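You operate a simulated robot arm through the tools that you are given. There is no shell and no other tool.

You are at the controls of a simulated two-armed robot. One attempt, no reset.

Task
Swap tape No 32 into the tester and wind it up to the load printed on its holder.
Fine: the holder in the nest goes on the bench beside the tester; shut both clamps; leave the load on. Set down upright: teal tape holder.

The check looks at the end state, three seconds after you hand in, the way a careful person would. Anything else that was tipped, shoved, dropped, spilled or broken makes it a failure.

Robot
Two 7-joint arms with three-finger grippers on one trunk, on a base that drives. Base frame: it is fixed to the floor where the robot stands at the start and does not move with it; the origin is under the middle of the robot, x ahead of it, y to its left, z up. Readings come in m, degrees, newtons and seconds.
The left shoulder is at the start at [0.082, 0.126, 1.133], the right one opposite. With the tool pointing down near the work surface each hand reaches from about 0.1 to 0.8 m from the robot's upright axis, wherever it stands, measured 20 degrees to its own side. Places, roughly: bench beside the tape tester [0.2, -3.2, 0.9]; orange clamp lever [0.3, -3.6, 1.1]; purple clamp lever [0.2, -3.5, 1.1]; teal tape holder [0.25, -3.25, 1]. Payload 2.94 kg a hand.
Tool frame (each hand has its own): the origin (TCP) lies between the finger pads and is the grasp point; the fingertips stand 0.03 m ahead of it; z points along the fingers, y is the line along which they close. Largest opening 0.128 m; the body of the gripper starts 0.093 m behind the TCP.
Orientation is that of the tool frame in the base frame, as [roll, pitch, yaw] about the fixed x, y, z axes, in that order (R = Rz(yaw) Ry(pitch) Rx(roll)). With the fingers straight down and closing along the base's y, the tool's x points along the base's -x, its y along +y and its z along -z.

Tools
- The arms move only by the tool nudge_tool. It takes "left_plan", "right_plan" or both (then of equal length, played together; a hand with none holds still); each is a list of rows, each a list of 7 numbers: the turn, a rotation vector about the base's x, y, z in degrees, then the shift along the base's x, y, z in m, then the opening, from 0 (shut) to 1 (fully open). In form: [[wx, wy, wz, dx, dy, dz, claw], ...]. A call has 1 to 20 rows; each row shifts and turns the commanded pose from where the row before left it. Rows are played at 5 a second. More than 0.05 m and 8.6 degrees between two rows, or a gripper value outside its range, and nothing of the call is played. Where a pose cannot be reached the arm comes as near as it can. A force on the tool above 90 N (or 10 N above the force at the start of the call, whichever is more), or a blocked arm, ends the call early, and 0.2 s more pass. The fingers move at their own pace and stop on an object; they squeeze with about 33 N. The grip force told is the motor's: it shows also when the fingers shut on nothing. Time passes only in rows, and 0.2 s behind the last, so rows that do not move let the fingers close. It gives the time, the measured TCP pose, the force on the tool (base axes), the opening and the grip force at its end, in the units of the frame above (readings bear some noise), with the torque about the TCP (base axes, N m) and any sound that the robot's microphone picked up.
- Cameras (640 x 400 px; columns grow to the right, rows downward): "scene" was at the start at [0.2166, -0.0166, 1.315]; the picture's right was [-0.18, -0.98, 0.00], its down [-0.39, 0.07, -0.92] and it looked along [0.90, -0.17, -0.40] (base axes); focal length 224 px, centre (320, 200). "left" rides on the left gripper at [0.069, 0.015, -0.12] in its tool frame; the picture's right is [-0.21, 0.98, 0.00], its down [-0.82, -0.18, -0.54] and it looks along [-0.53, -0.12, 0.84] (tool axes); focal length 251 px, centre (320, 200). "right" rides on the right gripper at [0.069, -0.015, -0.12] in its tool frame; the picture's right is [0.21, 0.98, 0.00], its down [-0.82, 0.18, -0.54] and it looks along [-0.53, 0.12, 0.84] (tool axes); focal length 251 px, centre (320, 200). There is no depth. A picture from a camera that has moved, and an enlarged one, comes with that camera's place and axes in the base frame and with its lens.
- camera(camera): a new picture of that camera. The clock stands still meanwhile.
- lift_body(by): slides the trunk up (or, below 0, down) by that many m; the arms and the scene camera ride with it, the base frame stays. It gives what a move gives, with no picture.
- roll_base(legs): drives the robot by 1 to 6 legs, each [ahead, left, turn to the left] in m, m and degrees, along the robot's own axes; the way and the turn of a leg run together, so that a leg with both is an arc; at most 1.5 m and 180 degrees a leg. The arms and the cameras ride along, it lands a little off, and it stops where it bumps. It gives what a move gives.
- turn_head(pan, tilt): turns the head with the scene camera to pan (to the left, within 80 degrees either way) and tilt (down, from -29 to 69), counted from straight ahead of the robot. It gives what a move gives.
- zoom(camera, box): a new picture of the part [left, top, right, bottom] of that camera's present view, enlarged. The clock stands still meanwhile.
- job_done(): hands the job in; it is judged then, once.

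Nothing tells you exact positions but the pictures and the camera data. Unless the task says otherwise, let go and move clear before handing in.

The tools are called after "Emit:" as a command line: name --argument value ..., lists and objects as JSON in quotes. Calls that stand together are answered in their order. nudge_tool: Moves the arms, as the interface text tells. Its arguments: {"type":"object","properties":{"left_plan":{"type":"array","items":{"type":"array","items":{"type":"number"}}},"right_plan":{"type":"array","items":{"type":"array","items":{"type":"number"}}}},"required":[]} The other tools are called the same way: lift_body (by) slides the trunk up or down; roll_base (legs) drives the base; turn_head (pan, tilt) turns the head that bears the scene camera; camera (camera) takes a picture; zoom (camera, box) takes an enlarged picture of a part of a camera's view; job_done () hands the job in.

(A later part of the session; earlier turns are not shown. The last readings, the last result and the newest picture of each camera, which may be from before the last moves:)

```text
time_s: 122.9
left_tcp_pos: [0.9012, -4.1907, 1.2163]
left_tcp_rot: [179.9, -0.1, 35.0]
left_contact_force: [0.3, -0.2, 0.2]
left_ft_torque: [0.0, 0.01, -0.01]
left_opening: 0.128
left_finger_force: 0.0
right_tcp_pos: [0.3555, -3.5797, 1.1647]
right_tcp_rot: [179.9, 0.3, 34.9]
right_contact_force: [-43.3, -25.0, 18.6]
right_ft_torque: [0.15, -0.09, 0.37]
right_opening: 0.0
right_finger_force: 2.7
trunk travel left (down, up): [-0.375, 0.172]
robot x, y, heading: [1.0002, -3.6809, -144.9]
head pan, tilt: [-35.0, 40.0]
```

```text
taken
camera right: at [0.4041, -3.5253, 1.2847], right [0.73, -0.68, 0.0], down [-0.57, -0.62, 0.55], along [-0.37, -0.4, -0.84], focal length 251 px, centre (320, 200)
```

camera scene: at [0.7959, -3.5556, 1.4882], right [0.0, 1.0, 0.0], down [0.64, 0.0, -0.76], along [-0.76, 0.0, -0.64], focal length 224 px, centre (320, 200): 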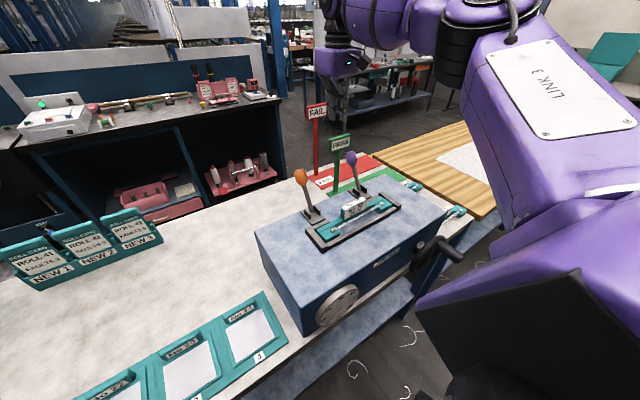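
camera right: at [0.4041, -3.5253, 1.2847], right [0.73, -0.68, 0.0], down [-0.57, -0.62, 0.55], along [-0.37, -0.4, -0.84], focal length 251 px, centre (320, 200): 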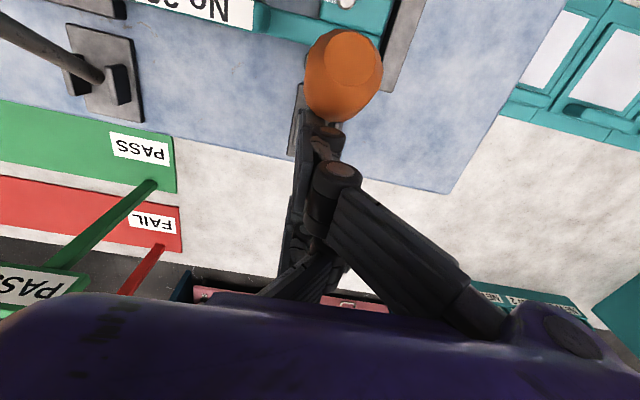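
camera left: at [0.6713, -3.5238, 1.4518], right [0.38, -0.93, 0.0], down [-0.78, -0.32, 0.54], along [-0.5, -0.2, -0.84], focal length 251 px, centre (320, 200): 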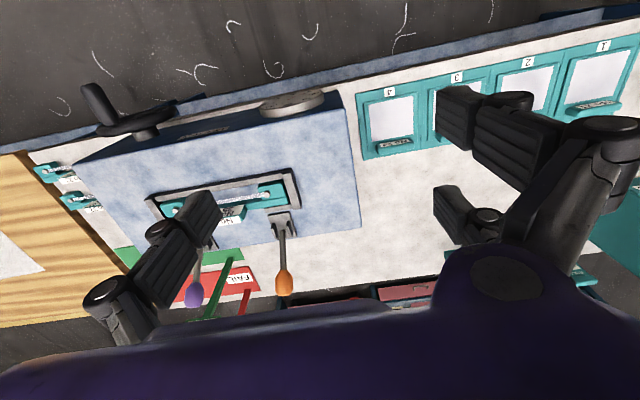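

Orange is at its stop too (≈50 N). I back off, rise and check both levers.

Emit:
nudge_tool --right_plan '[[0, 0, 0, -0.0082, -0.0057, 0, 0], [0, 0, 0, -0.0165, -0.01136, 0, 0], [0, 0, 0, -0.0165, -0.01136, 0.02, 0], [0, 0, 0, 0, 0, 0.03, 0]]'

Emit:
lift_body --by 0.12

Emit:
camera --camera "scene"

Emit:
camera --camera "right"

```text
time_s: 123.9
left_tcp_pos: [0.9054, -4.1853, 1.2196]
left_tcp_rot: [180.0, 0.2, 35.1]
left_contact_force: [0.4, -0.8, -0.2]
left_ft_torque: [0.01, 0.04, 0.0]
left_opening: 0.1281
left_finger_force: 0.1
right_tcp_pos: [0.3207, -3.6002, 1.2151]
right_tcp_rot: [180.0, -0.1, 34.9]
right_contact_force: [-0.2, 0.6, -0.3]
right_ft_torque: [-0.02, -0.04, -0.03]
right_opening: 0.0001
right_finger_force: 3.1
trunk travel left (down, up): [-0.375, 0.172]
robot x, y, heading: [0.9972, -3.6809, -145.2]
head pan, tilt: [-35.0, 40.0]
```

```text
time_s: 125.4
left_tcp_pos: [0.9049, -4.1873, 1.3363]
left_tcp_rot: [180.0, 0.2, 34.9]
left_contact_force: [0.0, -0.5, -0.5]
left_ft_torque: [0.03, 0.01, 0.01]
left_opening: 0.1281
left_finger_force: 0.0
right_tcp_pos: [0.3192, -3.6003, 1.3355]
right_tcp_rot: [179.9, -0.3, 34.9]
right_contact_force: [0.5, -0.6, 0.0]
right_ft_torque: [0.01, 0.0, 0.01]
right_opening: 0.0001
right_finger_force: 2.9
trunk travel left (down, up): [-0.495, 0.052]
robot x, y, heading: [0.9953, -3.6799, -145.1]
head pan, tilt: [-35.0, 40.0]
```

```text
taken
camera scene: at [0.8627, -3.7153, 1.449], right [0.0, 1.0, 0.0], down [0.64, 0.0, -0.77], along [-0.77, 0.0, -0.64], focal length 224 px, centre (320, 200)
```

scene: 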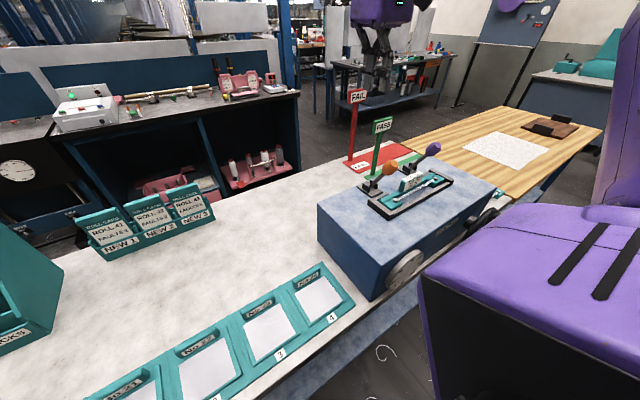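

```text
taken
camera right: at [0.3686, -3.5479, 1.4551], right [0.74, -0.68, 0.0], down [-0.57, -0.62, 0.54], along [-0.36, -0.4, -0.84], focal length 251 px, centre (320, 200)
```

right: 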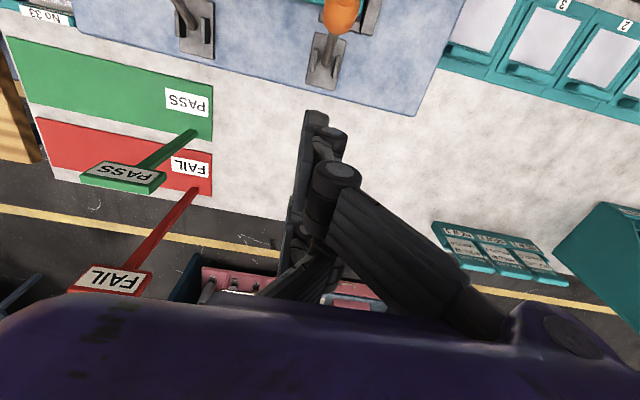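

Emit:
zoom --camera "scene" --box '[320, 120, 480, 240]'

```text
3.33 times, centred on (400, 180) of scene
camera zoom: at [0.8627, -3.7153, 1.449], right [0.0, 1.0, 0.0], down [0.64, 0.0, -0.77], along [-0.77, 0.0, -0.64], focal length 745 px, centre (53, 267)
```

zoom: 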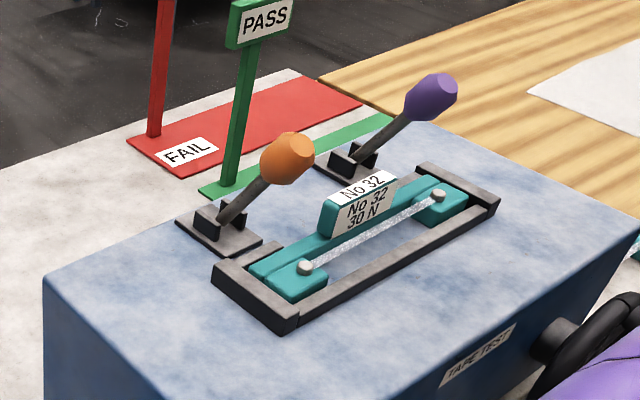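

Both clamps are shut equally. Now the crank: I back the base off and go to a spot where I see dial and wheel from the front.

Emit:
roll_base --legs '[[-0.32, 0, 0], [0, -0.44, 0]]'

Emit:
turn_head --pan -12 --tilt 45

Emit:
camera --camera "scene"

Emit:
zoom --camera "scene" --box '[240, 110, 440, 250]'

```text
time_s: 131.5
left_tcp_pos: [0.9151, -3.6453, 1.3377]
left_tcp_rot: [180.0, 0.2, 35.3]
left_contact_force: [0.5, -0.1, 1.0]
left_ft_torque: [-0.01, 0.02, 0.0]
left_opening: 0.128
left_finger_force: 0.1
right_tcp_pos: [0.3272, -3.0628, 1.3351]
right_tcp_rot: [179.9, -0.1, 35.2]
right_contact_force: [-1.0, -0.6, 0.4]
right_ft_torque: [0.0, 0.0, 0.05]
right_opening: 0.0
right_finger_force: 2.7
trunk travel left (down, up): [-0.495, 0.052]
robot x, y, heading: [1.0044, -3.1381, -144.8]
head pan, tilt: [-35.0, 40.0]
```

```text
time_s: 132.4
left_tcp_pos: [0.9136, -3.6463, 1.3389]
left_tcp_rot: [-179.9, 0.2, 35.3]
left_contact_force: [0.5, 0.3, -0.2]
left_ft_torque: [-0.03, 0.0, 0.0]
left_opening: 0.1284
left_finger_force: 0.0
right_tcp_pos: [0.3274, -3.0635, 1.3359]
right_tcp_rot: [179.9, -0.2, 35.2]
right_contact_force: [-0.5, -0.7, -0.3]
right_ft_torque: [0.03, -0.02, -0.02]
right_opening: 0.0
right_finger_force: 3.1
trunk travel left (down, up): [-0.495, 0.052]
robot x, y, heading: [1.0011, -3.1386, -144.9]
head pan, tilt: [-12.0, 45.0]
```

```text
taken
camera scene: at [0.8803, -3.2066, 1.442], right [-0.39, 0.92, 0.0], down [0.65, 0.28, -0.71], along [-0.65, -0.28, -0.71], focal length 224 px, centre (320, 200)
```

scene: 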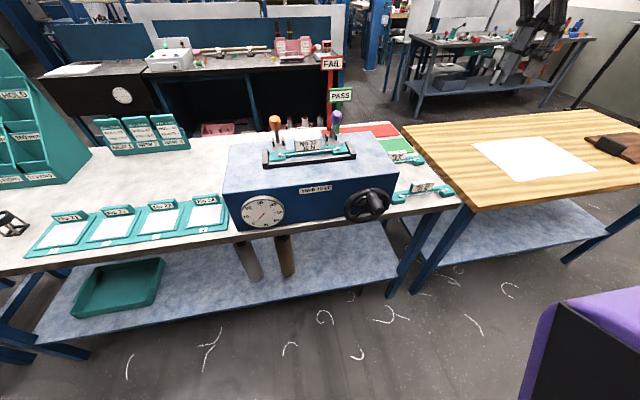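

```text
2.86 times, centred on (340, 180) of scene
camera zoom: at [0.8803, -3.2066, 1.442], right [-0.39, 0.92, 0.0], down [0.65, 0.28, -0.71], along [-0.65, -0.28, -0.71], focal length 639 px, centre (263, 257)
```

zoom: 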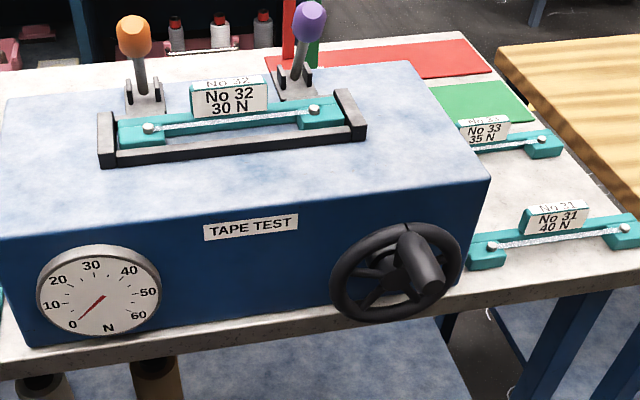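

The dial reads 0 and the crank handle points at me from the top of the wheel (about r=+0.09, z≈1.015). I back off 0.15 m and turn the right hand so the fingers point forward to take the handle end-on.

Emit:
roll_base --legs '[[-0.15, 0, 0]]'

Emit:
nudge_tool --right_plan '[[0, 0, 0, 0.008, -0.035, -0.03, 0.5], [0, 0, 0, 0.008, -0.035, -0.03, 0.5], [0, 0, 0, 0.008, -0.035, -0.03, 0.5], [-4.83, 7.0, 0, 0, 0, -0.01, 0.5], [-4.83, 7.0, 0, 0, 0, -0.01, 0.5], [-4.83, 7.0, 0, 0, 0, -0.01, 0.5], [-4.83, 7.0, 0, 0, 0, 0, 0.5], [-4.83, 7.0, 0, 0, 0, 0, 0.5]]'

Emit:
camera --camera "scene"

Emit:
camera --camera "right"

```text
time_s: 133.7
left_tcp_pos: [1.0338, -3.5621, 1.3375]
left_tcp_rot: [-179.9, 0.0, 35.4]
left_contact_force: [0.7, -0.4, 0.3]
left_ft_torque: [0.0, -0.03, 0.0]
left_opening: 0.1278
left_finger_force: 0.1
right_tcp_pos: [0.4468, -2.9792, 1.334]
right_tcp_rot: [-179.9, -0.3, 35.2]
right_contact_force: [0.4, -0.2, 0.1]
right_ft_torque: [0.02, -0.02, 0.03]
right_opening: 0.0
right_finger_force: 2.9
trunk travel left (down, up): [-0.495, 0.052]
robot x, y, heading: [1.1218, -3.0567, -144.9]
head pan, tilt: [-12.0, 45.0]
```

```text
time_s: 135.5
left_tcp_pos: [1.0346, -3.5596, 1.3376]
left_tcp_rot: [180.0, 0.2, 35.3]
left_contact_force: [-0.3, 1.1, -0.3]
left_ft_torque: [-0.02, 0.0, 0.01]
left_opening: 0.1279
left_finger_force: 0.1
right_tcp_pos: [0.4708, -3.0828, 1.2159]
right_tcp_rot: [-179.6, 42.5, 35.4]
right_contact_force: [-0.7, -0.5, 0.4]
right_ft_torque: [-0.01, -0.02, 0.04]
right_opening: 0.0641
right_finger_force: 0.1
trunk travel left (down, up): [-0.495, 0.052]
robot x, y, heading: [1.1229, -3.0555, -145.0]
head pan, tilt: [-12.0, 45.0]
```

```text
taken
camera scene: at [1.0015, -3.1194, 1.442], right [-0.39, 0.92, 0.0], down [0.65, 0.28, -0.71], along [-0.65, -0.28, -0.71], focal length 224 px, centre (320, 200)
```

scene: 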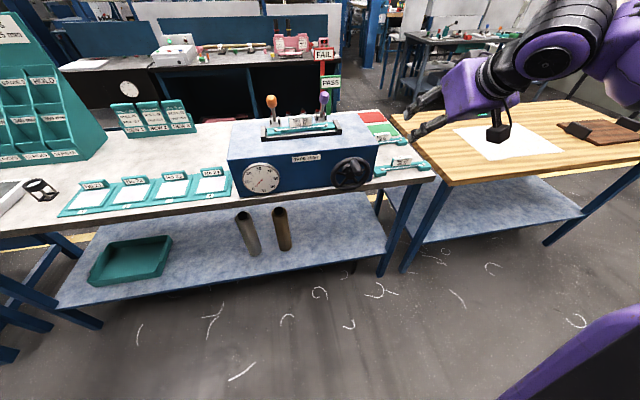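

```text
taken
camera right: at [0.5722, -2.9927, 1.2581], right [0.69, -0.71, -0.15], down [-0.09, -0.29, 0.95], along [-0.72, -0.64, -0.26], focal length 251 px, centre (320, 200)
```

right: 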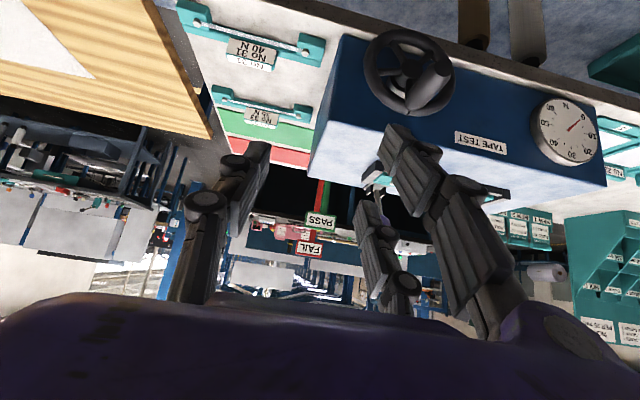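

Works well. I continue rotating to nearly horizontal and lower toward handle height.

Emit:
nudge_tool --right_plan '[[-4.83, 7.0, 0, 0, 0, -0.02, 0.5], [-4.83, 7.0, 0, 0, 0, -0.02, 0.5], [-4.83, 7.0, 0, 0, 0, -0.02, 0.5], [-4.83, 7.0, 0, 0, 0, -0.02, 0.5], [-4.83, 7.0, 0, 0, 0, -0.02, 0.5], [-2.6, 3.8, 0, 0, 0, -0.02, 0.5]]'

Emit:
camera --camera "scene"

Emit:
camera --camera "right"

```text
time_s: 136.9
left_tcp_pos: [1.0354, -3.5597, 1.3382]
left_tcp_rot: [-179.9, 0.2, 35.3]
left_contact_force: [0.0, -0.2, -0.3]
left_ft_torque: [0.03, 0.01, 0.02]
left_opening: 0.1279
left_finger_force: 0.0
right_tcp_pos: [0.4729, -3.0832, 1.0956]
right_tcp_rot: [-119.7, 89.1, 95.0]
right_contact_force: [0.1, -0.5, 0.4]
right_ft_torque: [-0.03, -0.05, -0.04]
right_opening: 0.064
right_finger_force: 0.1
trunk travel left (down, up): [-0.495, 0.052]
robot x, y, heading: [1.1284, -3.0553, -144.7]
head pan, tilt: [-12.0, 45.0]
```

```text
taken
camera scene: at [1.0022, -3.1209, 1.442], right [-0.39, 0.92, 0.0], down [0.65, 0.28, -0.71], along [-0.65, -0.28, -0.71], focal length 224 px, centre (320, 200)
```

scene: 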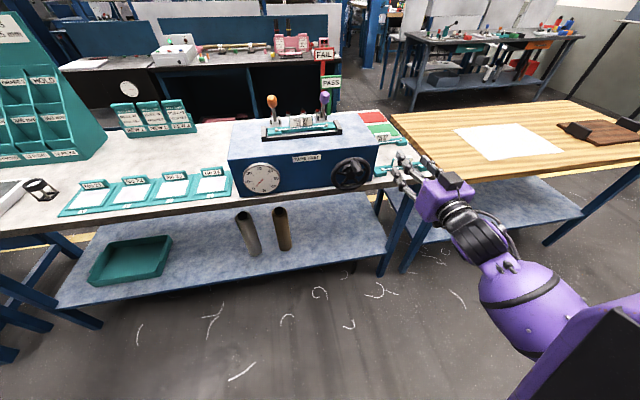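

```text
taken
camera right: at [0.5638, -3.0, 1.0278], right [0.55, -0.8, -0.23], down [0.55, 0.15, 0.82], along [-0.63, -0.58, 0.52], focal length 251 px, centre (320, 200)
```

right: 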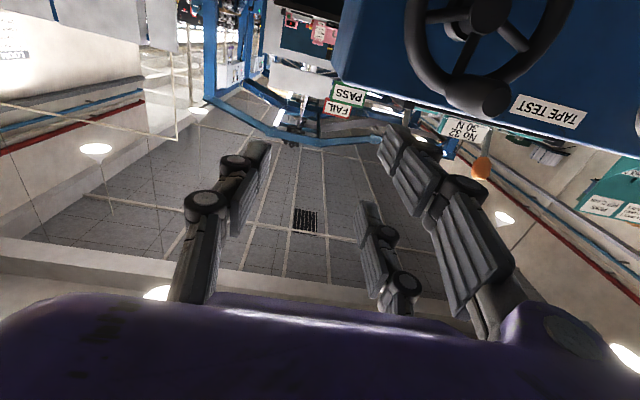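

The horizontal posture works. Now I line the hand up with the handle axis, still ~5 cm in front of it.

Emit:
nudge_tool --right_plan '[[0, 0, 0, 0.0206, -0.0299, -0.022, 0.6], [0, 0, 0, 0.0206, -0.0299, -0.022, 0.6], [0, 0, 0, 0.0207, -0.0299, -0.022, 0.6], [0, 0, 0, 0, 0, 0, 0.6]]'

Emit:
camera --camera "right"

Emit:
zoom --camera "scene" --box '[220, 100, 460, 260]'

```text
time_s: 137.9
left_tcp_pos: [1.0343, -3.5591, 1.3378]
left_tcp_rot: [180.0, 0.1, 35.3]
left_contact_force: [0.8, 0.1, -0.1]
left_ft_torque: [-0.01, -0.02, 0.02]
left_opening: 0.1281
left_finger_force: 0.1
right_tcp_pos: [0.5346, -3.171, 1.0307]
right_tcp_rot: [-126.9, 89.1, 87.7]
right_contact_force: [-0.9, 0.4, 0.2]
right_ft_torque: [-0.04, 0.04, 0.0]
right_opening: 0.0768
right_finger_force: 0.1
trunk travel left (down, up): [-0.495, 0.052]
robot x, y, heading: [1.123, -3.0487, -144.6]
head pan, tilt: [-12.0, 45.0]
```

```text
taken
camera right: at [0.6258, -3.0887, 0.9625], right [0.56, -0.8, -0.23], down [0.55, 0.15, 0.82], along [-0.63, -0.58, 0.52], focal length 251 px, centre (320, 200)
```

right: 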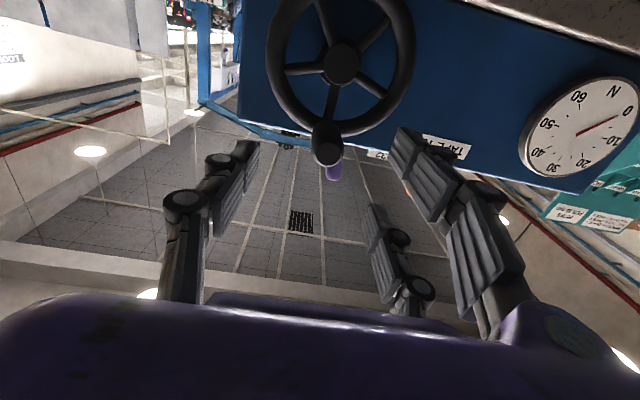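

```text
2.50 times, centred on (340, 180) of scene
camera zoom: at [1.0017, -3.12, 1.442], right [-0.39, 0.92, 0.0], down [0.65, 0.28, -0.71], along [-0.65, -0.28, -0.71], focal length 559 px, centre (270, 250)
```

zoom: 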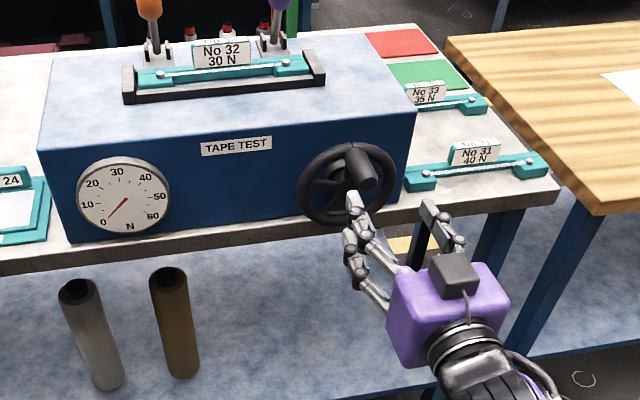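

Emit:
zoom --camera "right" --box '[260, 0, 420, 200]'

Emit:
zoom --camera "scene" --box '[310, 140, 400, 200]'

```text
2.00 times, centred on (340, 100) of right
camera zoom: at [0.6258, -3.0887, 0.9625], right [0.56, -0.8, -0.23], down [0.55, 0.15, 0.82], along [-0.63, -0.58, 0.52], focal length 503 px, centre (280, 400)
```

zoom: 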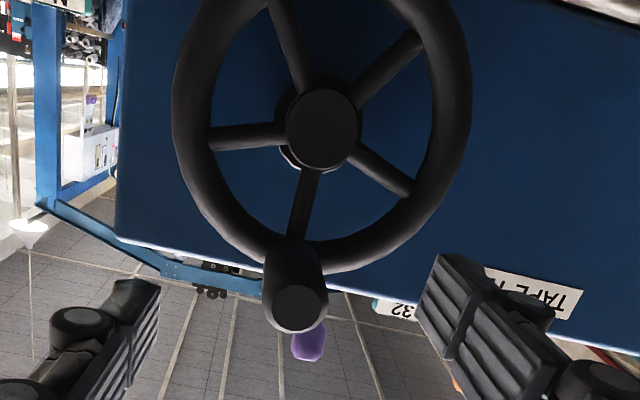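

```text
6.67 times, centred on (355, 170) of scene
camera zoom: at [1.0017, -3.12, 1.442], right [-0.39, 0.92, 0.0], down [0.65, 0.28, -0.71], along [-0.65, -0.28, -0.71], focal length 1490 px, centre (87, 400)
```

zoom: 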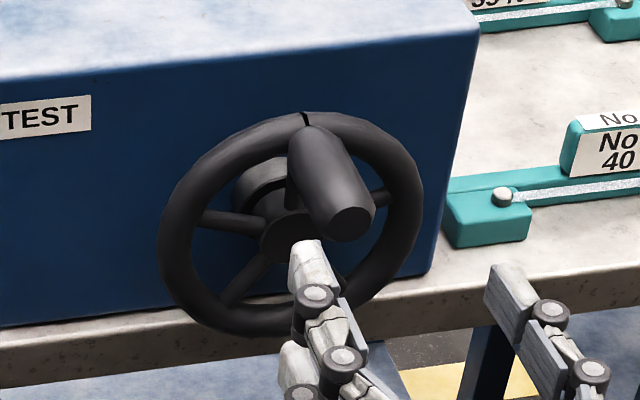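

Triangulated: handle tip at (f 0.480, r 0.082, z 1.035), wheel centre z≈0.973, crank radius ≈0.062 m, handle at the top. I align and slide the open fingers over the handle.

Emit:
nudge_tool --right_plan '[[0, 0, 0, 0.0046, -0.0067, 0.0043, 0.6], [0, 0, 0, -0.0165, -0.01136, 0, 0.6], [0, 0, 0, -0.0165, -0.01136, 0, 0.6], [0, 0, 0, 0, 0, 0, 0.6]]'

Emit:
camera --camera "right"

Emit:
zoom --camera "scene" --box '[290, 120, 410, 210]'

```text
time_s: 138.9
left_tcp_pos: [1.037, -3.5599, 1.3379]
left_tcp_rot: [-180.0, 0.1, 35.3]
left_contact_force: [-0.5, -0.4, 0.2]
left_ft_torque: [-0.03, 0.0, 0.01]
left_opening: 0.1281
left_finger_force: 0.1
right_tcp_pos: [0.5067, -3.2014, 1.0356]
right_tcp_rot: [-127.2, 89.1, 87.4]
right_contact_force: [0.4, 0.4, 0.2]
right_ft_torque: [0.0, -0.04, 0.03]
right_opening: 0.0767
right_finger_force: 0.0
trunk travel left (down, up): [-0.495, 0.052]
robot x, y, heading: [1.1242, -3.052, -144.7]
head pan, tilt: [-12.0, 45.0]
```

```text
taken
camera right: at [0.5979, -3.1182, 0.9671], right [0.55, -0.8, -0.23], down [0.55, 0.15, 0.82], along [-0.63, -0.58, 0.52], focal length 251 px, centre (320, 200)
```

right: 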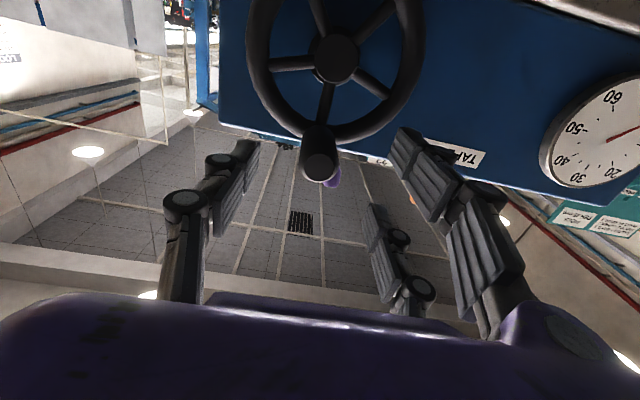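

```text
4.44 times, centred on (350, 165) of scene
camera zoom: at [1.0025, -3.1203, 1.4421], right [-0.39, 0.92, 0.0], down [0.65, 0.28, -0.71], along [-0.65, -0.28, -0.71], focal length 993 px, centre (187, 356)
```

zoom: 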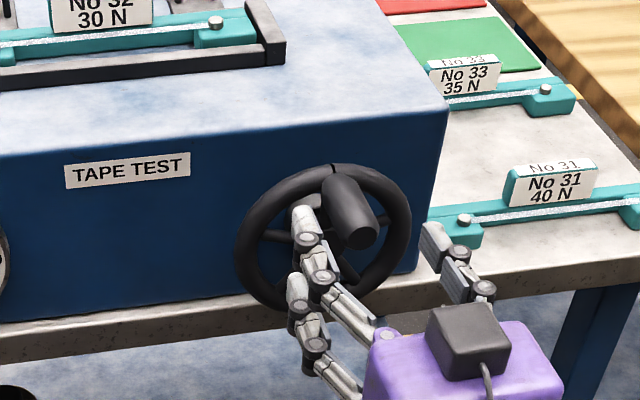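

Perfectly aligned. I advance 4.2 cm so the fingers surround the handle, then close.

Emit:
nudge_tool --right_plan '[[0, 0, 0, -0.0115, -0.008, 0, 0.6], [0, 0, 0, -0.0115, -0.008, 0, 0.6], [0, 0, 0, -0.0115, -0.008, 0, 0.6], [0, 0, 0, 0, 0, 0, 0.4], [0, 0, 0, 0, 0, 0, 0.2], [0, 0, 0, 0, 0, 0, 0.0], [0, 0, 0, 0, 0, 0, 0.0]]'

Emit:
camera --camera "right"

Emit:
zoom --camera "scene" --box '[290, 120, 410, 210]'

```text
time_s: 140.5
left_tcp_pos: [1.0283, -3.5545, 1.339]
left_tcp_rot: [179.7, 0.1, 35.2]
left_contact_force: [-0.5, -0.5, 0.1]
left_ft_torque: [-0.01, -0.03, -0.01]
left_opening: 0.1281
left_finger_force: 0.1
right_tcp_pos: [0.4603, -3.2131, 1.0316]
right_tcp_rot: [-135.6, 89.1, 78.1]
right_contact_force: [-41.2, 28.7, 3.9]
right_ft_torque: [-0.12, -0.17, -1.15]
right_opening: 0.0
right_finger_force: 25.1
trunk travel left (down, up): [-0.495, 0.052]
robot x, y, heading: [1.1265, -3.0557, -144.9]
head pan, tilt: [-12.0, 45.0]
```

```text
taken
camera right: at [0.5535, -3.1315, 0.9651], right [0.54, -0.81, -0.23], down [0.55, 0.14, 0.83], along [-0.64, -0.57, 0.52], focal length 251 px, centre (320, 200)
```

right: 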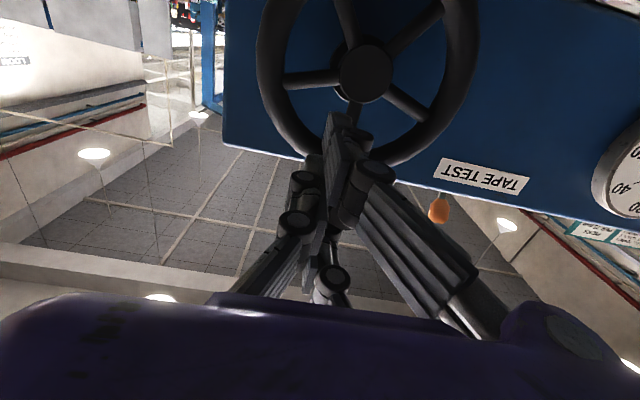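

```text
4.44 times, centred on (350, 165) of scene
camera zoom: at [0.9947, -3.1146, 1.4418], right [-0.39, 0.92, -0.01], down [0.65, 0.27, -0.71], along [-0.65, -0.28, -0.71], focal length 993 px, centre (187, 356)
```

zoom: 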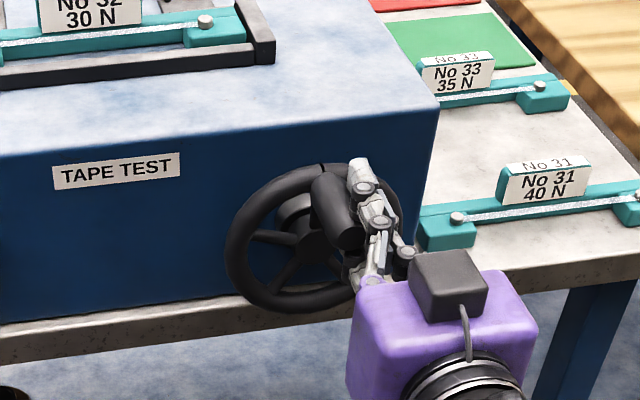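

The handle slipped through between the gripper's paired fingers, so this gripper won't pinch it with a plain close. I open, back off and look at the state of the wheel.

Emit:
nudge_tool --right_plan '[[0, 0, 0, 0, 0, 0, 0.3], [0, 0, 0, 0, 0, 0, 0.6], [0, 0, 0, 0, 0, 0, 0.7], [0, 0, 0, 0.0165, 0.01136, 0, 0.7], [0, 0, 0, 0.0165, 0.01136, 0, 0.7], [0, 0, 0, 0.0165, 0.01136, 0, 0.7]]'

Emit:
zoom --camera "scene" --box '[220, 100, 420, 240]'

Emit:
camera --camera "right"

```text
time_s: 141.9
left_tcp_pos: [1.0374, -3.56, 1.3378]
left_tcp_rot: [180.0, 0.1, 35.4]
left_contact_force: [-0.2, 0.7, -0.3]
left_ft_torque: [0.01, 0.0, 0.01]
left_opening: 0.128
left_finger_force: 0.1
right_tcp_pos: [0.5211, -3.1903, 1.033]
right_tcp_rot: [-130.1, 89.3, 84.4]
right_contact_force: [-0.2, -0.7, 0.6]
right_ft_torque: [0.03, 0.0, 0.0]
right_opening: 0.0896
right_finger_force: 0.1
trunk travel left (down, up): [-0.495, 0.052]
robot x, y, heading: [1.1244, -3.0545, -144.8]
head pan, tilt: [-12.0, 45.0]
```

```text
2.86 times, centred on (320, 170) of scene
camera zoom: at [1.0029, -3.1204, 1.4421], right [-0.39, 0.92, 0.0], down [0.65, 0.28, -0.71], along [-0.65, -0.28, -0.71], focal length 639 px, centre (320, 286)
```

zoom: 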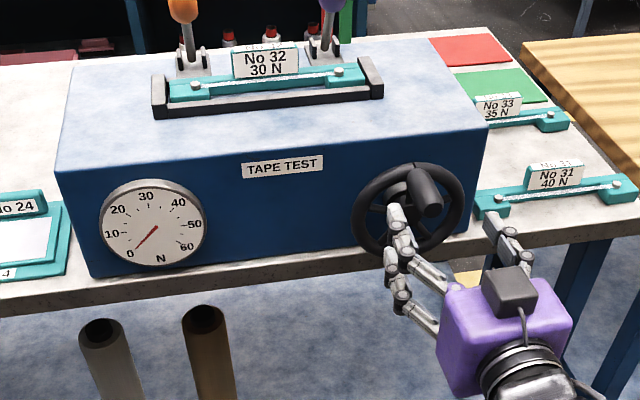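

```text
taken
camera right: at [0.6126, -3.1083, 0.9669], right [0.56, -0.8, -0.23], down [0.55, 0.15, 0.82], along [-0.63, -0.58, 0.52], focal length 251 px, centre (320, 200)
```

right: 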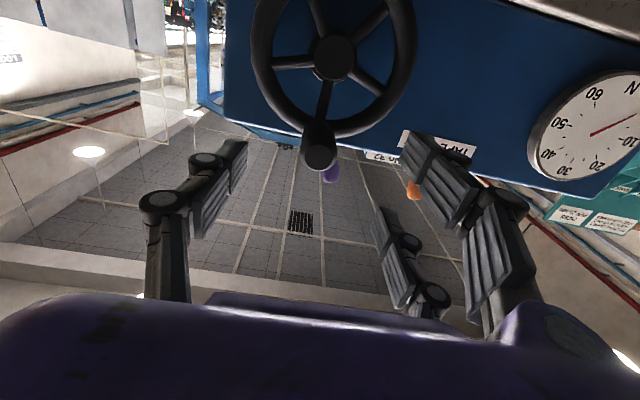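

The wheel hasn't moved and the dial still reads 0. I'll use the closed fingers as a paddle: place them left of the handle and push it clockwise, rolling the hand with the wheel.

Emit:
nudge_tool --right_plan '[[0, 0, 0, 0.0133, -0.0194, 0.001, 0.3], [0, 0, 0, 0.0134, -0.0193, 0.001, 0], [0, 0, 0, 0, 0, 0, 0], [0, 0, 0, 0, 0, 0, 0]]'

Emit:
nudge_tool --right_plan '[[0, 0, 0, -0.0167, -0.0115, 0, 0], [0, 0, 0, -0.0167, -0.0115, 0, 0], [0, 0, 0, -0.0167, -0.0116, 0, 0], [0, 0, 0, 0, 0, 0, 0]]'

Emit:
camera --camera "right"

Emit:
zoom --camera "scene" --box '[220, 100, 420, 240]'

```text
time_s: 142.9
left_tcp_pos: [1.0365, -3.5596, 1.3374]
left_tcp_rot: [-180.0, 0.2, 35.3]
left_contact_force: [-0.1, -0.1, 0.3]
left_ft_torque: [-0.01, 0.03, 0.0]
left_opening: 0.1282
left_finger_force: 0.0
right_tcp_pos: [0.5483, -3.231, 1.0354]
right_tcp_rot: [-128.9, 89.2, 85.7]
right_contact_force: [0.0, 0.3, 0.0]
right_ft_torque: [-0.03, -0.03, 0.01]
right_opening: 0.0
right_finger_force: 3.2
trunk travel left (down, up): [-0.495, 0.052]
robot x, y, heading: [1.1313, -3.0535, -144.9]
head pan, tilt: [-12.0, 45.0]
```

```text
time_s: 143.9
left_tcp_pos: [1.0361, -3.5603, 1.3377]
left_tcp_rot: [-179.9, 0.2, 35.3]
left_contact_force: [0.6, -0.8, 0.6]
left_ft_torque: [-0.03, 0.03, 0.01]
left_opening: 0.1277
left_finger_force: 0.0
right_tcp_pos: [0.4975, -3.2647, 1.0354]
right_tcp_rot: [-129.3, 89.1, 85.3]
right_contact_force: [0.4, 0.1, -0.1]
right_ft_torque: [0.03, 0.01, -0.01]
right_opening: 0.0001
right_finger_force: 3.8
trunk travel left (down, up): [-0.495, 0.052]
robot x, y, heading: [1.1228, -3.0567, -144.7]
head pan, tilt: [-12.0, 45.0]
```

```text
taken
camera right: at [0.5887, -3.1815, 0.9684], right [0.56, -0.8, -0.23], down [0.55, 0.15, 0.82], along [-0.63, -0.58, 0.52], focal length 251 px, centre (320, 200)
```

right: 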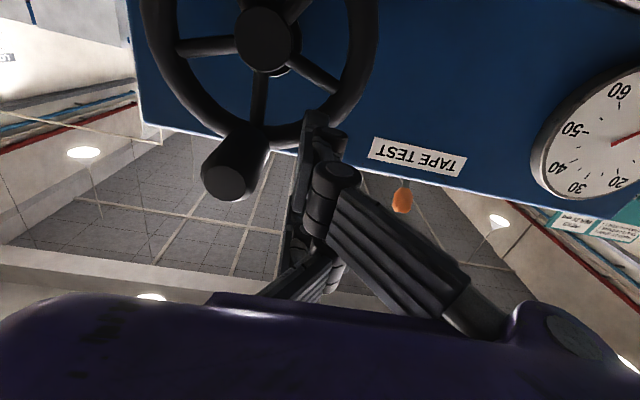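

```text
2.86 times, centred on (320, 170) of scene
camera zoom: at [1.0024, -3.1204, 1.442], right [-0.39, 0.92, 0.0], down [0.65, 0.28, -0.71], along [-0.65, -0.28, -0.71], focal length 639 px, centre (320, 286)
```

zoom: 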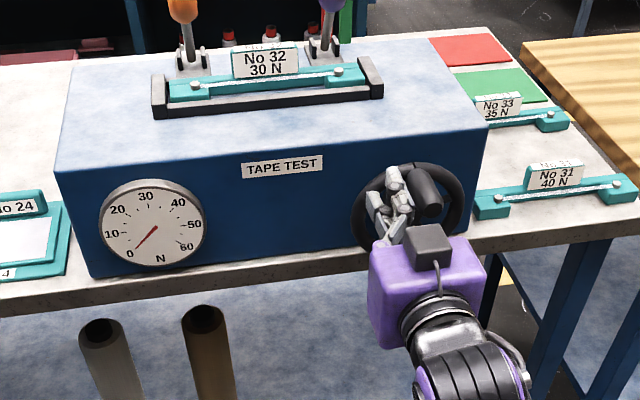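

Paddle is in place left of the handle. I push it clockwise along the arc by about 32° and watch the dial.

Emit:
nudge_tool --right_plan '[[0, 0, 0, -0.0124, 0.018, -0.0004, 0], [-6.58, -4.54, 0, -0.0051, 0.0073, 0.0032, 0], [-6.58, -4.54, 0, -0.0052, 0.0076, 0.0018, 0], [-6.58, -4.54, 0, -0.0053, 0.0077, 0.0006, 0], [-6.58, -4.54, 0, -0.0054, 0.0078, -0.0007, 0], [0, 0, 0, 0, 0, 0, 0]]'

Emit:
camera --camera "right"

Emit:
zoom --camera "scene" --box '[220, 100, 420, 240]'

```text
time_s: 145.3
left_tcp_pos: [1.0372, -3.5601, 1.3378]
left_tcp_rot: [-179.9, 0.2, 35.3]
left_contact_force: [0.0, -0.2, 0.0]
left_ft_torque: [-0.01, 0.0, 0.02]
left_opening: 0.1283
left_finger_force: 0.1
right_tcp_pos: [0.4644, -3.2173, 1.0401]
right_tcp_rot: [90.9, 58.7, -54.4]
right_contact_force: [4.4, -0.1, 0.7]
right_ft_torque: [0.0, -0.02, -0.04]
right_opening: 0.0
right_finger_force: 3.1
trunk travel left (down, up): [-0.495, 0.052]
robot x, y, heading: [1.1216, -3.0538, -144.8]
head pan, tilt: [-12.0, 45.0]
```

```text
taken
camera right: at [0.5778, -3.1649, 0.975], right [0.54, -0.78, 0.33], down [0.28, 0.53, 0.8], along [-0.79, -0.34, 0.51], focal length 251 px, centre (320, 200)
```

right: 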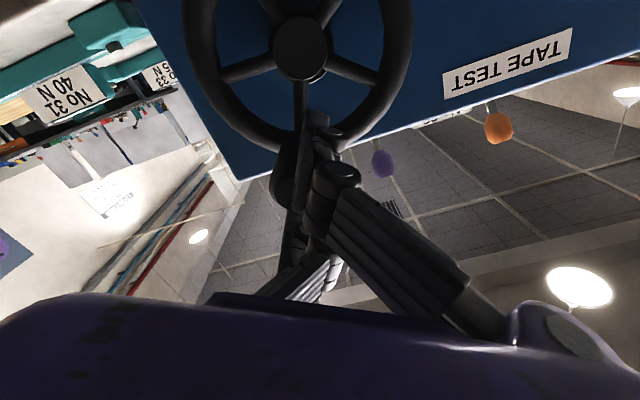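

```text
2.86 times, centred on (320, 170) of scene
camera zoom: at [1.003, -3.1206, 1.4421], right [-0.39, 0.92, 0.0], down [0.65, 0.28, -0.71], along [-0.65, -0.28, -0.71], focal length 639 px, centre (320, 286)
```

zoom: 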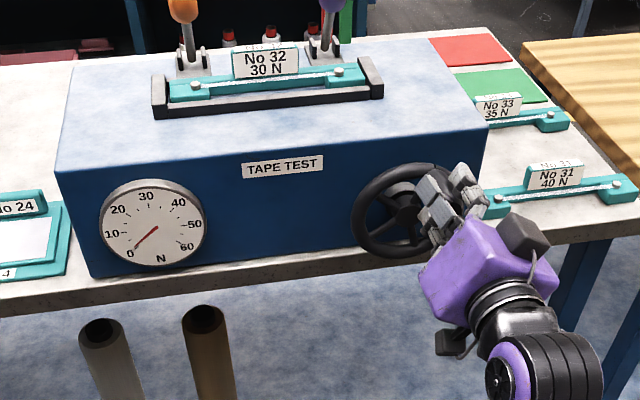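

Emit:
zoom --camera "scene" --box '[250, 157, 300, 197]'

```text
10.00 times, centred on (275, 177) of scene
camera zoom: at [1.003, -3.1206, 1.4421], right [-0.39, 0.92, 0.0], down [0.65, 0.28, -0.71], along [-0.65, -0.28, -0.71], focal length 2235 px, centre (770, 430)
```

zoom: 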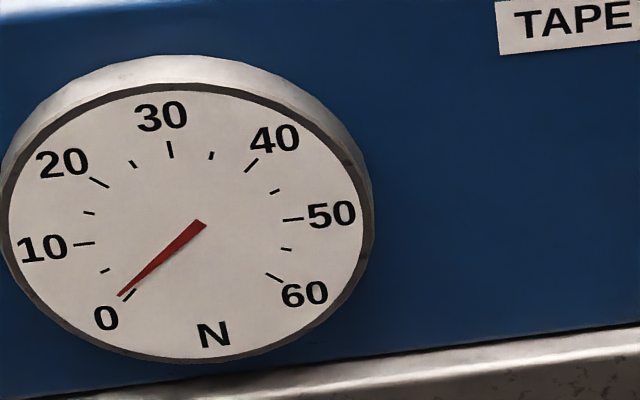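

The wheel turns easily with little force; the dial barely moved yet. I continue the arc to about 120° from the top.

Emit:
nudge_tool --right_plan '[[-6.58, -4.54, 0, -0.0052, 0.0076, -0.002, 0], [-6.58, -4.54, 0, -0.005, 0.0072, -0.0033, 0], [-6.58, -4.54, 0, -0.0047, 0.0068, -0.0045, 0], [-6.58, -4.54, 0, -0.0043, 0.0063, -0.0056, 0], [-6.58, -4.54, 0, -0.0039, 0.0056, -0.0066, 0], [-6.58, -4.54, 0, -0.0032, 0.0047, -0.0075, 0], [-6.58, -4.54, 0, -0.0027, 0.0039, -0.0082, 0], [0, 0, 0, 0, 0, 0, 0]]'

Emit:
zoom --camera "scene" --box '[220, 100, 420, 240]'

Emit:
zoom --camera "scene" --box '[250, 157, 300, 197]'

Emit:
camera --camera "right"

```text
time_s: 147.1
left_tcp_pos: [1.0368, -3.5592, 1.3378]
left_tcp_rot: [-179.8, 0.1, 35.4]
left_contact_force: [0.2, -0.2, -0.2]
left_ft_torque: [0.02, -0.01, -0.01]
left_opening: 0.1283
left_finger_force: 0.1
right_tcp_pos: [0.436, -3.1767, 1.0043]
right_tcp_rot: [90.0, 2.6, -54.8]
right_contact_force: [5.2, -3.0, 1.8]
right_ft_torque: [0.0, -0.12, -0.06]
right_opening: 0.0059
right_finger_force: 2.9
trunk travel left (down, up): [-0.495, 0.052]
robot x, y, heading: [1.1252, -3.0556, -144.8]
head pan, tilt: [-12.0, 45.0]
```

```text
2.86 times, centred on (320, 170) of scene
camera zoom: at [1.0031, -3.1212, 1.4421], right [-0.39, 0.92, 0.0], down [0.65, 0.28, -0.71], along [-0.65, -0.28, -0.71], focal length 639 px, centre (320, 286)
```

zoom: 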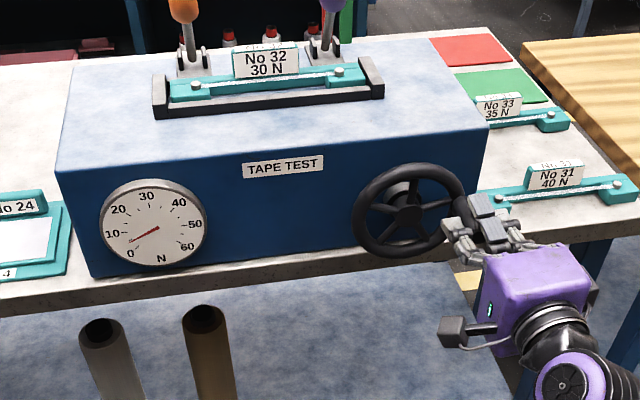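

```text
10.00 times, centred on (275, 177) of scene
camera zoom: at [1.0031, -3.1212, 1.4421], right [-0.39, 0.92, 0.0], down [0.65, 0.28, -0.71], along [-0.65, -0.28, -0.71], focal length 2235 px, centre (770, 430)
```

zoom: 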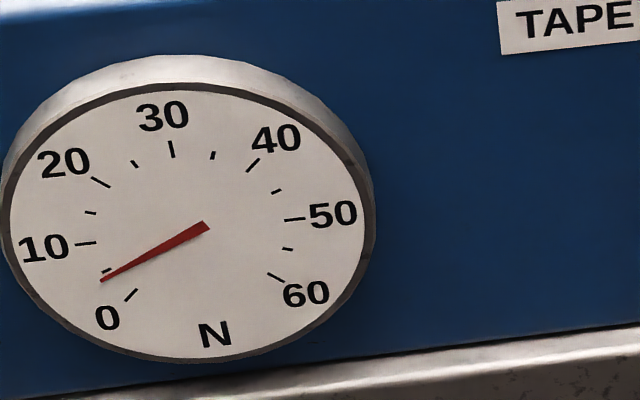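

```text
taken
camera right: at [0.5742, -3.1608, 0.9848], right [0.15, -0.21, 0.97], down [-0.03, 0.98, 0.22], along [-0.99, -0.06, 0.14], focal length 251 px, centre (320, 200)
```

right: 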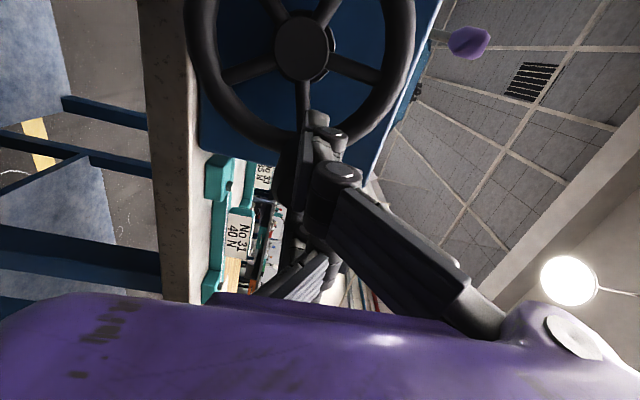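

The dial shows about 4.7 N at ~88° of turn: clockwise is right. I continue to ~144°.

Emit:
nudge_tool --right_plan '[[-6.58, -4.54, 0, -0.0019, 0.0028, -0.0088, 0], [-6.58, -4.54, 0, -0.0012, 0.0018, -0.0092, 0], [-6.58, -4.54, 0, -0.0005, 0.0007, -0.0094, 0], [-6.58, -4.54, 0, 0.0002, -0.0003, -0.0094, 0], [-6.58, -4.54, 0, 0.001, -0.0014, -0.0093, 0], [-6.58, -4.54, 0, 0.0017, -0.0025, -0.0089, 0], [-6.58, -4.54, 0, 0.0024, -0.0035, -0.0085, 0], [0, 0, 0, 0, 0, 0, 0]]'

Emit:
zoom --camera "scene" --box '[220, 100, 420, 240]'

Emit:
zoom --camera "scene" --box '[250, 157, 300, 197]'

```text
time_s: 148.9
left_tcp_pos: [1.0364, -3.5603, 1.3391]
left_tcp_rot: [-179.9, 0.3, 35.3]
left_contact_force: [0.2, 0.9, 0.0]
left_ft_torque: [-0.01, -0.01, 0.01]
left_opening: 0.128
left_finger_force: 0.1
right_tcp_pos: [0.4373, -3.1786, 0.9408]
right_tcp_rot: [89.1, -53.3, -54.3]
right_contact_force: [2.2, -8.7, 10.5]
right_ft_torque: [-0.03, -0.22, -0.14]
right_opening: 0.0057
right_finger_force: 3.1
trunk travel left (down, up): [-0.495, 0.052]
robot x, y, heading: [1.1258, -3.0549, -144.8]
head pan, tilt: [-12.0, 45.0]
```

```text
2.86 times, centred on (320, 170) of scene
camera zoom: at [1.0036, -3.1214, 1.4422], right [-0.39, 0.92, 0.0], down [0.65, 0.28, -0.71], along [-0.65, -0.28, -0.71], focal length 639 px, centre (320, 286)
```

zoom: 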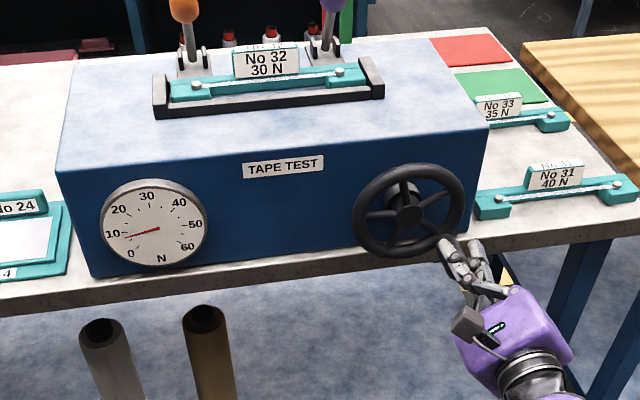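

```text
10.00 times, centred on (275, 177) of scene
camera zoom: at [1.0036, -3.1214, 1.4422], right [-0.39, 0.92, 0.0], down [0.65, 0.28, -0.71], along [-0.65, -0.28, -0.71], focal length 2235 px, centre (770, 430)
```

zoom: 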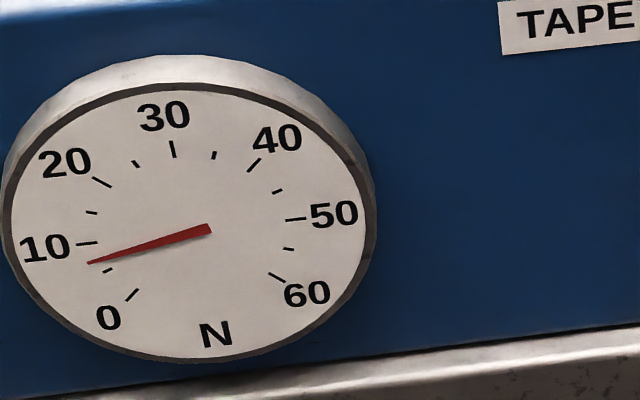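

Now ~7 N: about 18 N per turn, so roughly 1.7 turns in all. I continue toward the bottom of the wheel.

Emit:
nudge_tool --right_plan '[[-6.58, -4.54, 0, 0.003, -0.0044, -0.0077, 0], [-6.58, -4.54, 0, 0.0036, -0.0052, -0.0071, 0], [-6.58, -4.54, 0, 0.0041, -0.006, -0.0059, 0], [0, 0, 0, 0, 0, 0, 0]]'

Emit:
zoom --camera "scene" --box '[220, 100, 420, 240]'

Emit:
camera --camera "right"

```text
time_s: 149.9
left_tcp_pos: [1.0368, -3.5615, 1.3381]
left_tcp_rot: [-180.0, 0.1, 35.2]
left_contact_force: [0.9, 1.1, 0.1]
left_ft_torque: [0.0, 0.0, -0.03]
left_opening: 0.1278
left_finger_force: 0.0
right_tcp_pos: [0.4481, -3.1934, 0.921]
right_tcp_rot: [86.9, -77.3, -52.3]
right_contact_force: [-3.0, -6.9, 16.2]
right_ft_torque: [-0.02, -0.33, -0.24]
right_opening: 0.0059
right_finger_force: 2.8
trunk travel left (down, up): [-0.495, 0.052]
robot x, y, heading: [1.1247, -3.0529, -144.9]
head pan, tilt: [-12.0, 45.0]
```

```text
2.86 times, centred on (320, 170) of scene
camera zoom: at [1.0034, -3.1211, 1.4422], right [-0.39, 0.92, 0.0], down [0.65, 0.28, -0.71], along [-0.65, -0.28, -0.71], focal length 639 px, centre (320, 286)
```

zoom: 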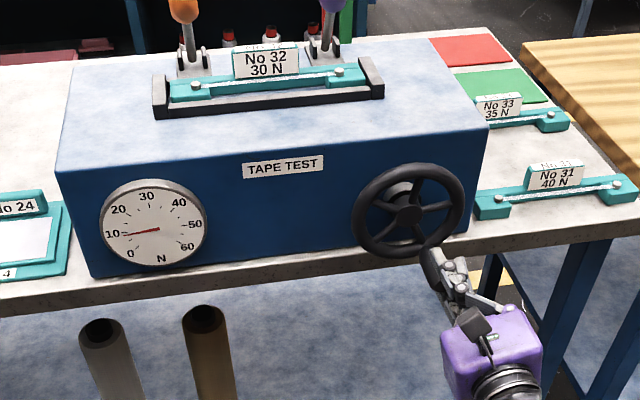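

```text
taken
camera right: at [0.5655, -3.148, 0.9833], right [-0.51, 0.75, 0.42], down [0.23, 0.6, -0.77], along [-0.83, -0.29, -0.48], focal length 251 px, centre (320, 200)
```

right: 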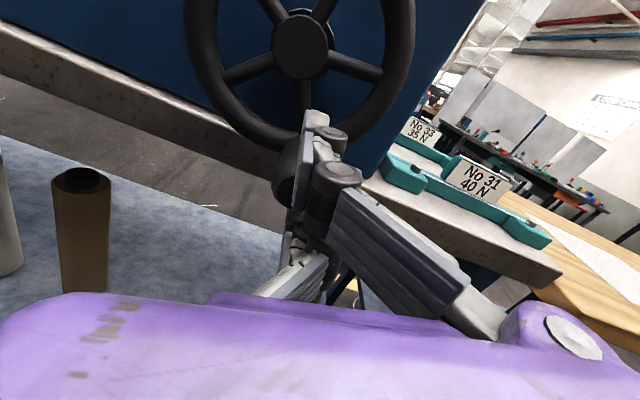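

Emit:
nudge_tool --right_plan '[[-6.58, -4.54, 0, 0.0046, -0.0067, -0.005, 0], [-6.58, -4.54, 0, 0.0049, -0.0071, -0.0038, 0], [-6.58, -4.54, 0, 0.0052, -0.0075, -0.0024, 0], [-6.58, -4.54, 0, 0.0053, -0.0077, -0.0013, 0], [0, 0, 0, 0, 0, 0, 0]]'

Emit:
zoom --camera "scene" --box '[220, 100, 420, 240]'

Emit:
camera --camera "right"

```text
time_s: 151.1
left_tcp_pos: [1.0362, -3.5595, 1.3378]
left_tcp_rot: [-180.0, 0.2, 35.3]
left_contact_force: [0.0, -1.2, -0.2]
left_ft_torque: [0.02, 0.01, 0.0]
left_opening: 0.128
left_finger_force: 0.1
right_tcp_pos: [0.4672, -3.2207, 0.9064]
right_tcp_rot: [-88.1, -70.6, 122.4]
right_contact_force: [-9.2, 0.2, 20.3]
right_ft_torque: [-0.1, -0.28, -0.08]
right_opening: 0.0061
right_finger_force: 2.9
trunk travel left (down, up): [-0.495, 0.052]
robot x, y, heading: [1.1268, -3.0502, -144.6]
head pan, tilt: [-12.0, 45.0]
```

```text
2.86 times, centred on (320, 170) of scene
camera zoom: at [1.0029, -3.1198, 1.4422], right [-0.39, 0.92, 0.0], down [0.65, 0.28, -0.71], along [-0.65, -0.28, -0.71], focal length 639 px, centre (320, 286)
```

zoom: 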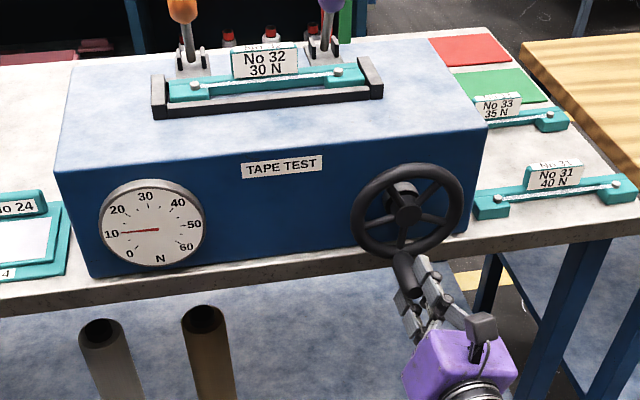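

```text
taken
camera right: at [0.5637, -3.1433, 0.9767], right [-0.56, 0.82, -0.12], down [0.5, 0.22, -0.84], along [-0.66, -0.53, -0.53], focal length 251 px, centre (320, 200)
```

right: 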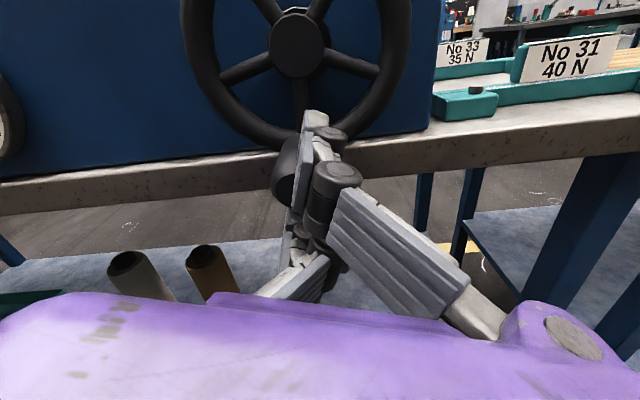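

~10 N now with the wrist still free. I keep going up the left side.

Emit:
nudge_tool --right_plan '[[-6.58, -4.54, 0, 0.0054, -0.0078, 0.0001, 0], [-6.58, -4.54, 0, 0.0053, -0.0077, 0.0013, 0], [-6.58, -4.54, 0, 0.0052, -0.0075, 0.0027, 0], [-6.58, -4.54, 0, 0.0049, -0.0071, 0.0039, 0], [0, 0, 0, 0, 0, 0, 0]]'

Emit:
camera --camera "right"

Emit:
zoom --camera "scene" --box '[220, 100, 420, 240]'

```text
time_s: 152.3
left_tcp_pos: [1.0359, -3.5567, 1.3389]
left_tcp_rot: [179.9, 0.2, 35.2]
left_contact_force: [-0.4, -0.6, -0.4]
left_ft_torque: [0.02, 0.02, 0.01]
left_opening: 0.1281
left_finger_force: 0.1
right_tcp_pos: [0.4881, -3.2493, 0.9134]
right_tcp_rot: [-89.7, -38.7, 123.8]
right_contact_force: [-9.4, 10.1, 13.0]
right_ft_torque: [-0.18, -0.16, -0.14]
right_opening: 0.0061
right_finger_force: 3.2
trunk travel left (down, up): [-0.495, 0.052]
robot x, y, heading: [1.1252, -3.053, -144.5]
head pan, tilt: [-12.0, 45.0]
```

```text
taken
camera right: at [0.5638, -3.1438, 0.9683], right [-0.44, 0.64, -0.63], down [0.74, -0.14, -0.66], along [-0.51, -0.75, -0.42], focal length 251 px, centre (320, 200)
```

right: 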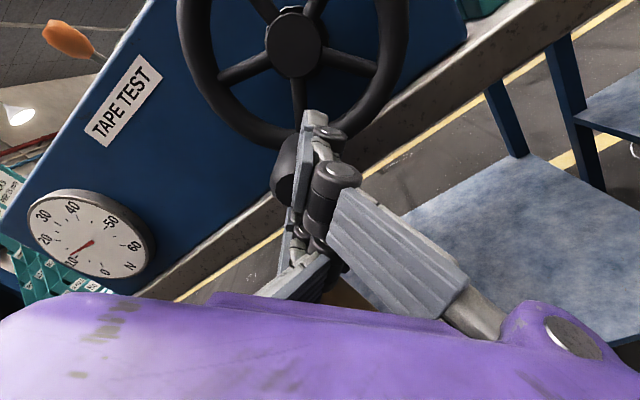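

```text
2.86 times, centred on (320, 170) of scene
camera zoom: at [1.002, -3.1186, 1.442], right [-0.39, 0.92, 0.0], down [0.65, 0.28, -0.71], along [-0.65, -0.28, -0.71], focal length 639 px, centre (320, 286)
```

zoom: 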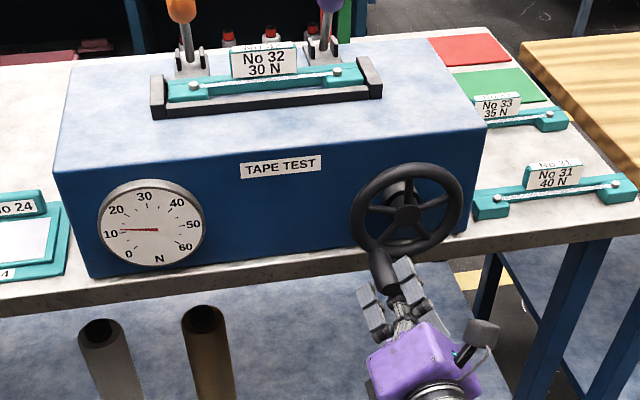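

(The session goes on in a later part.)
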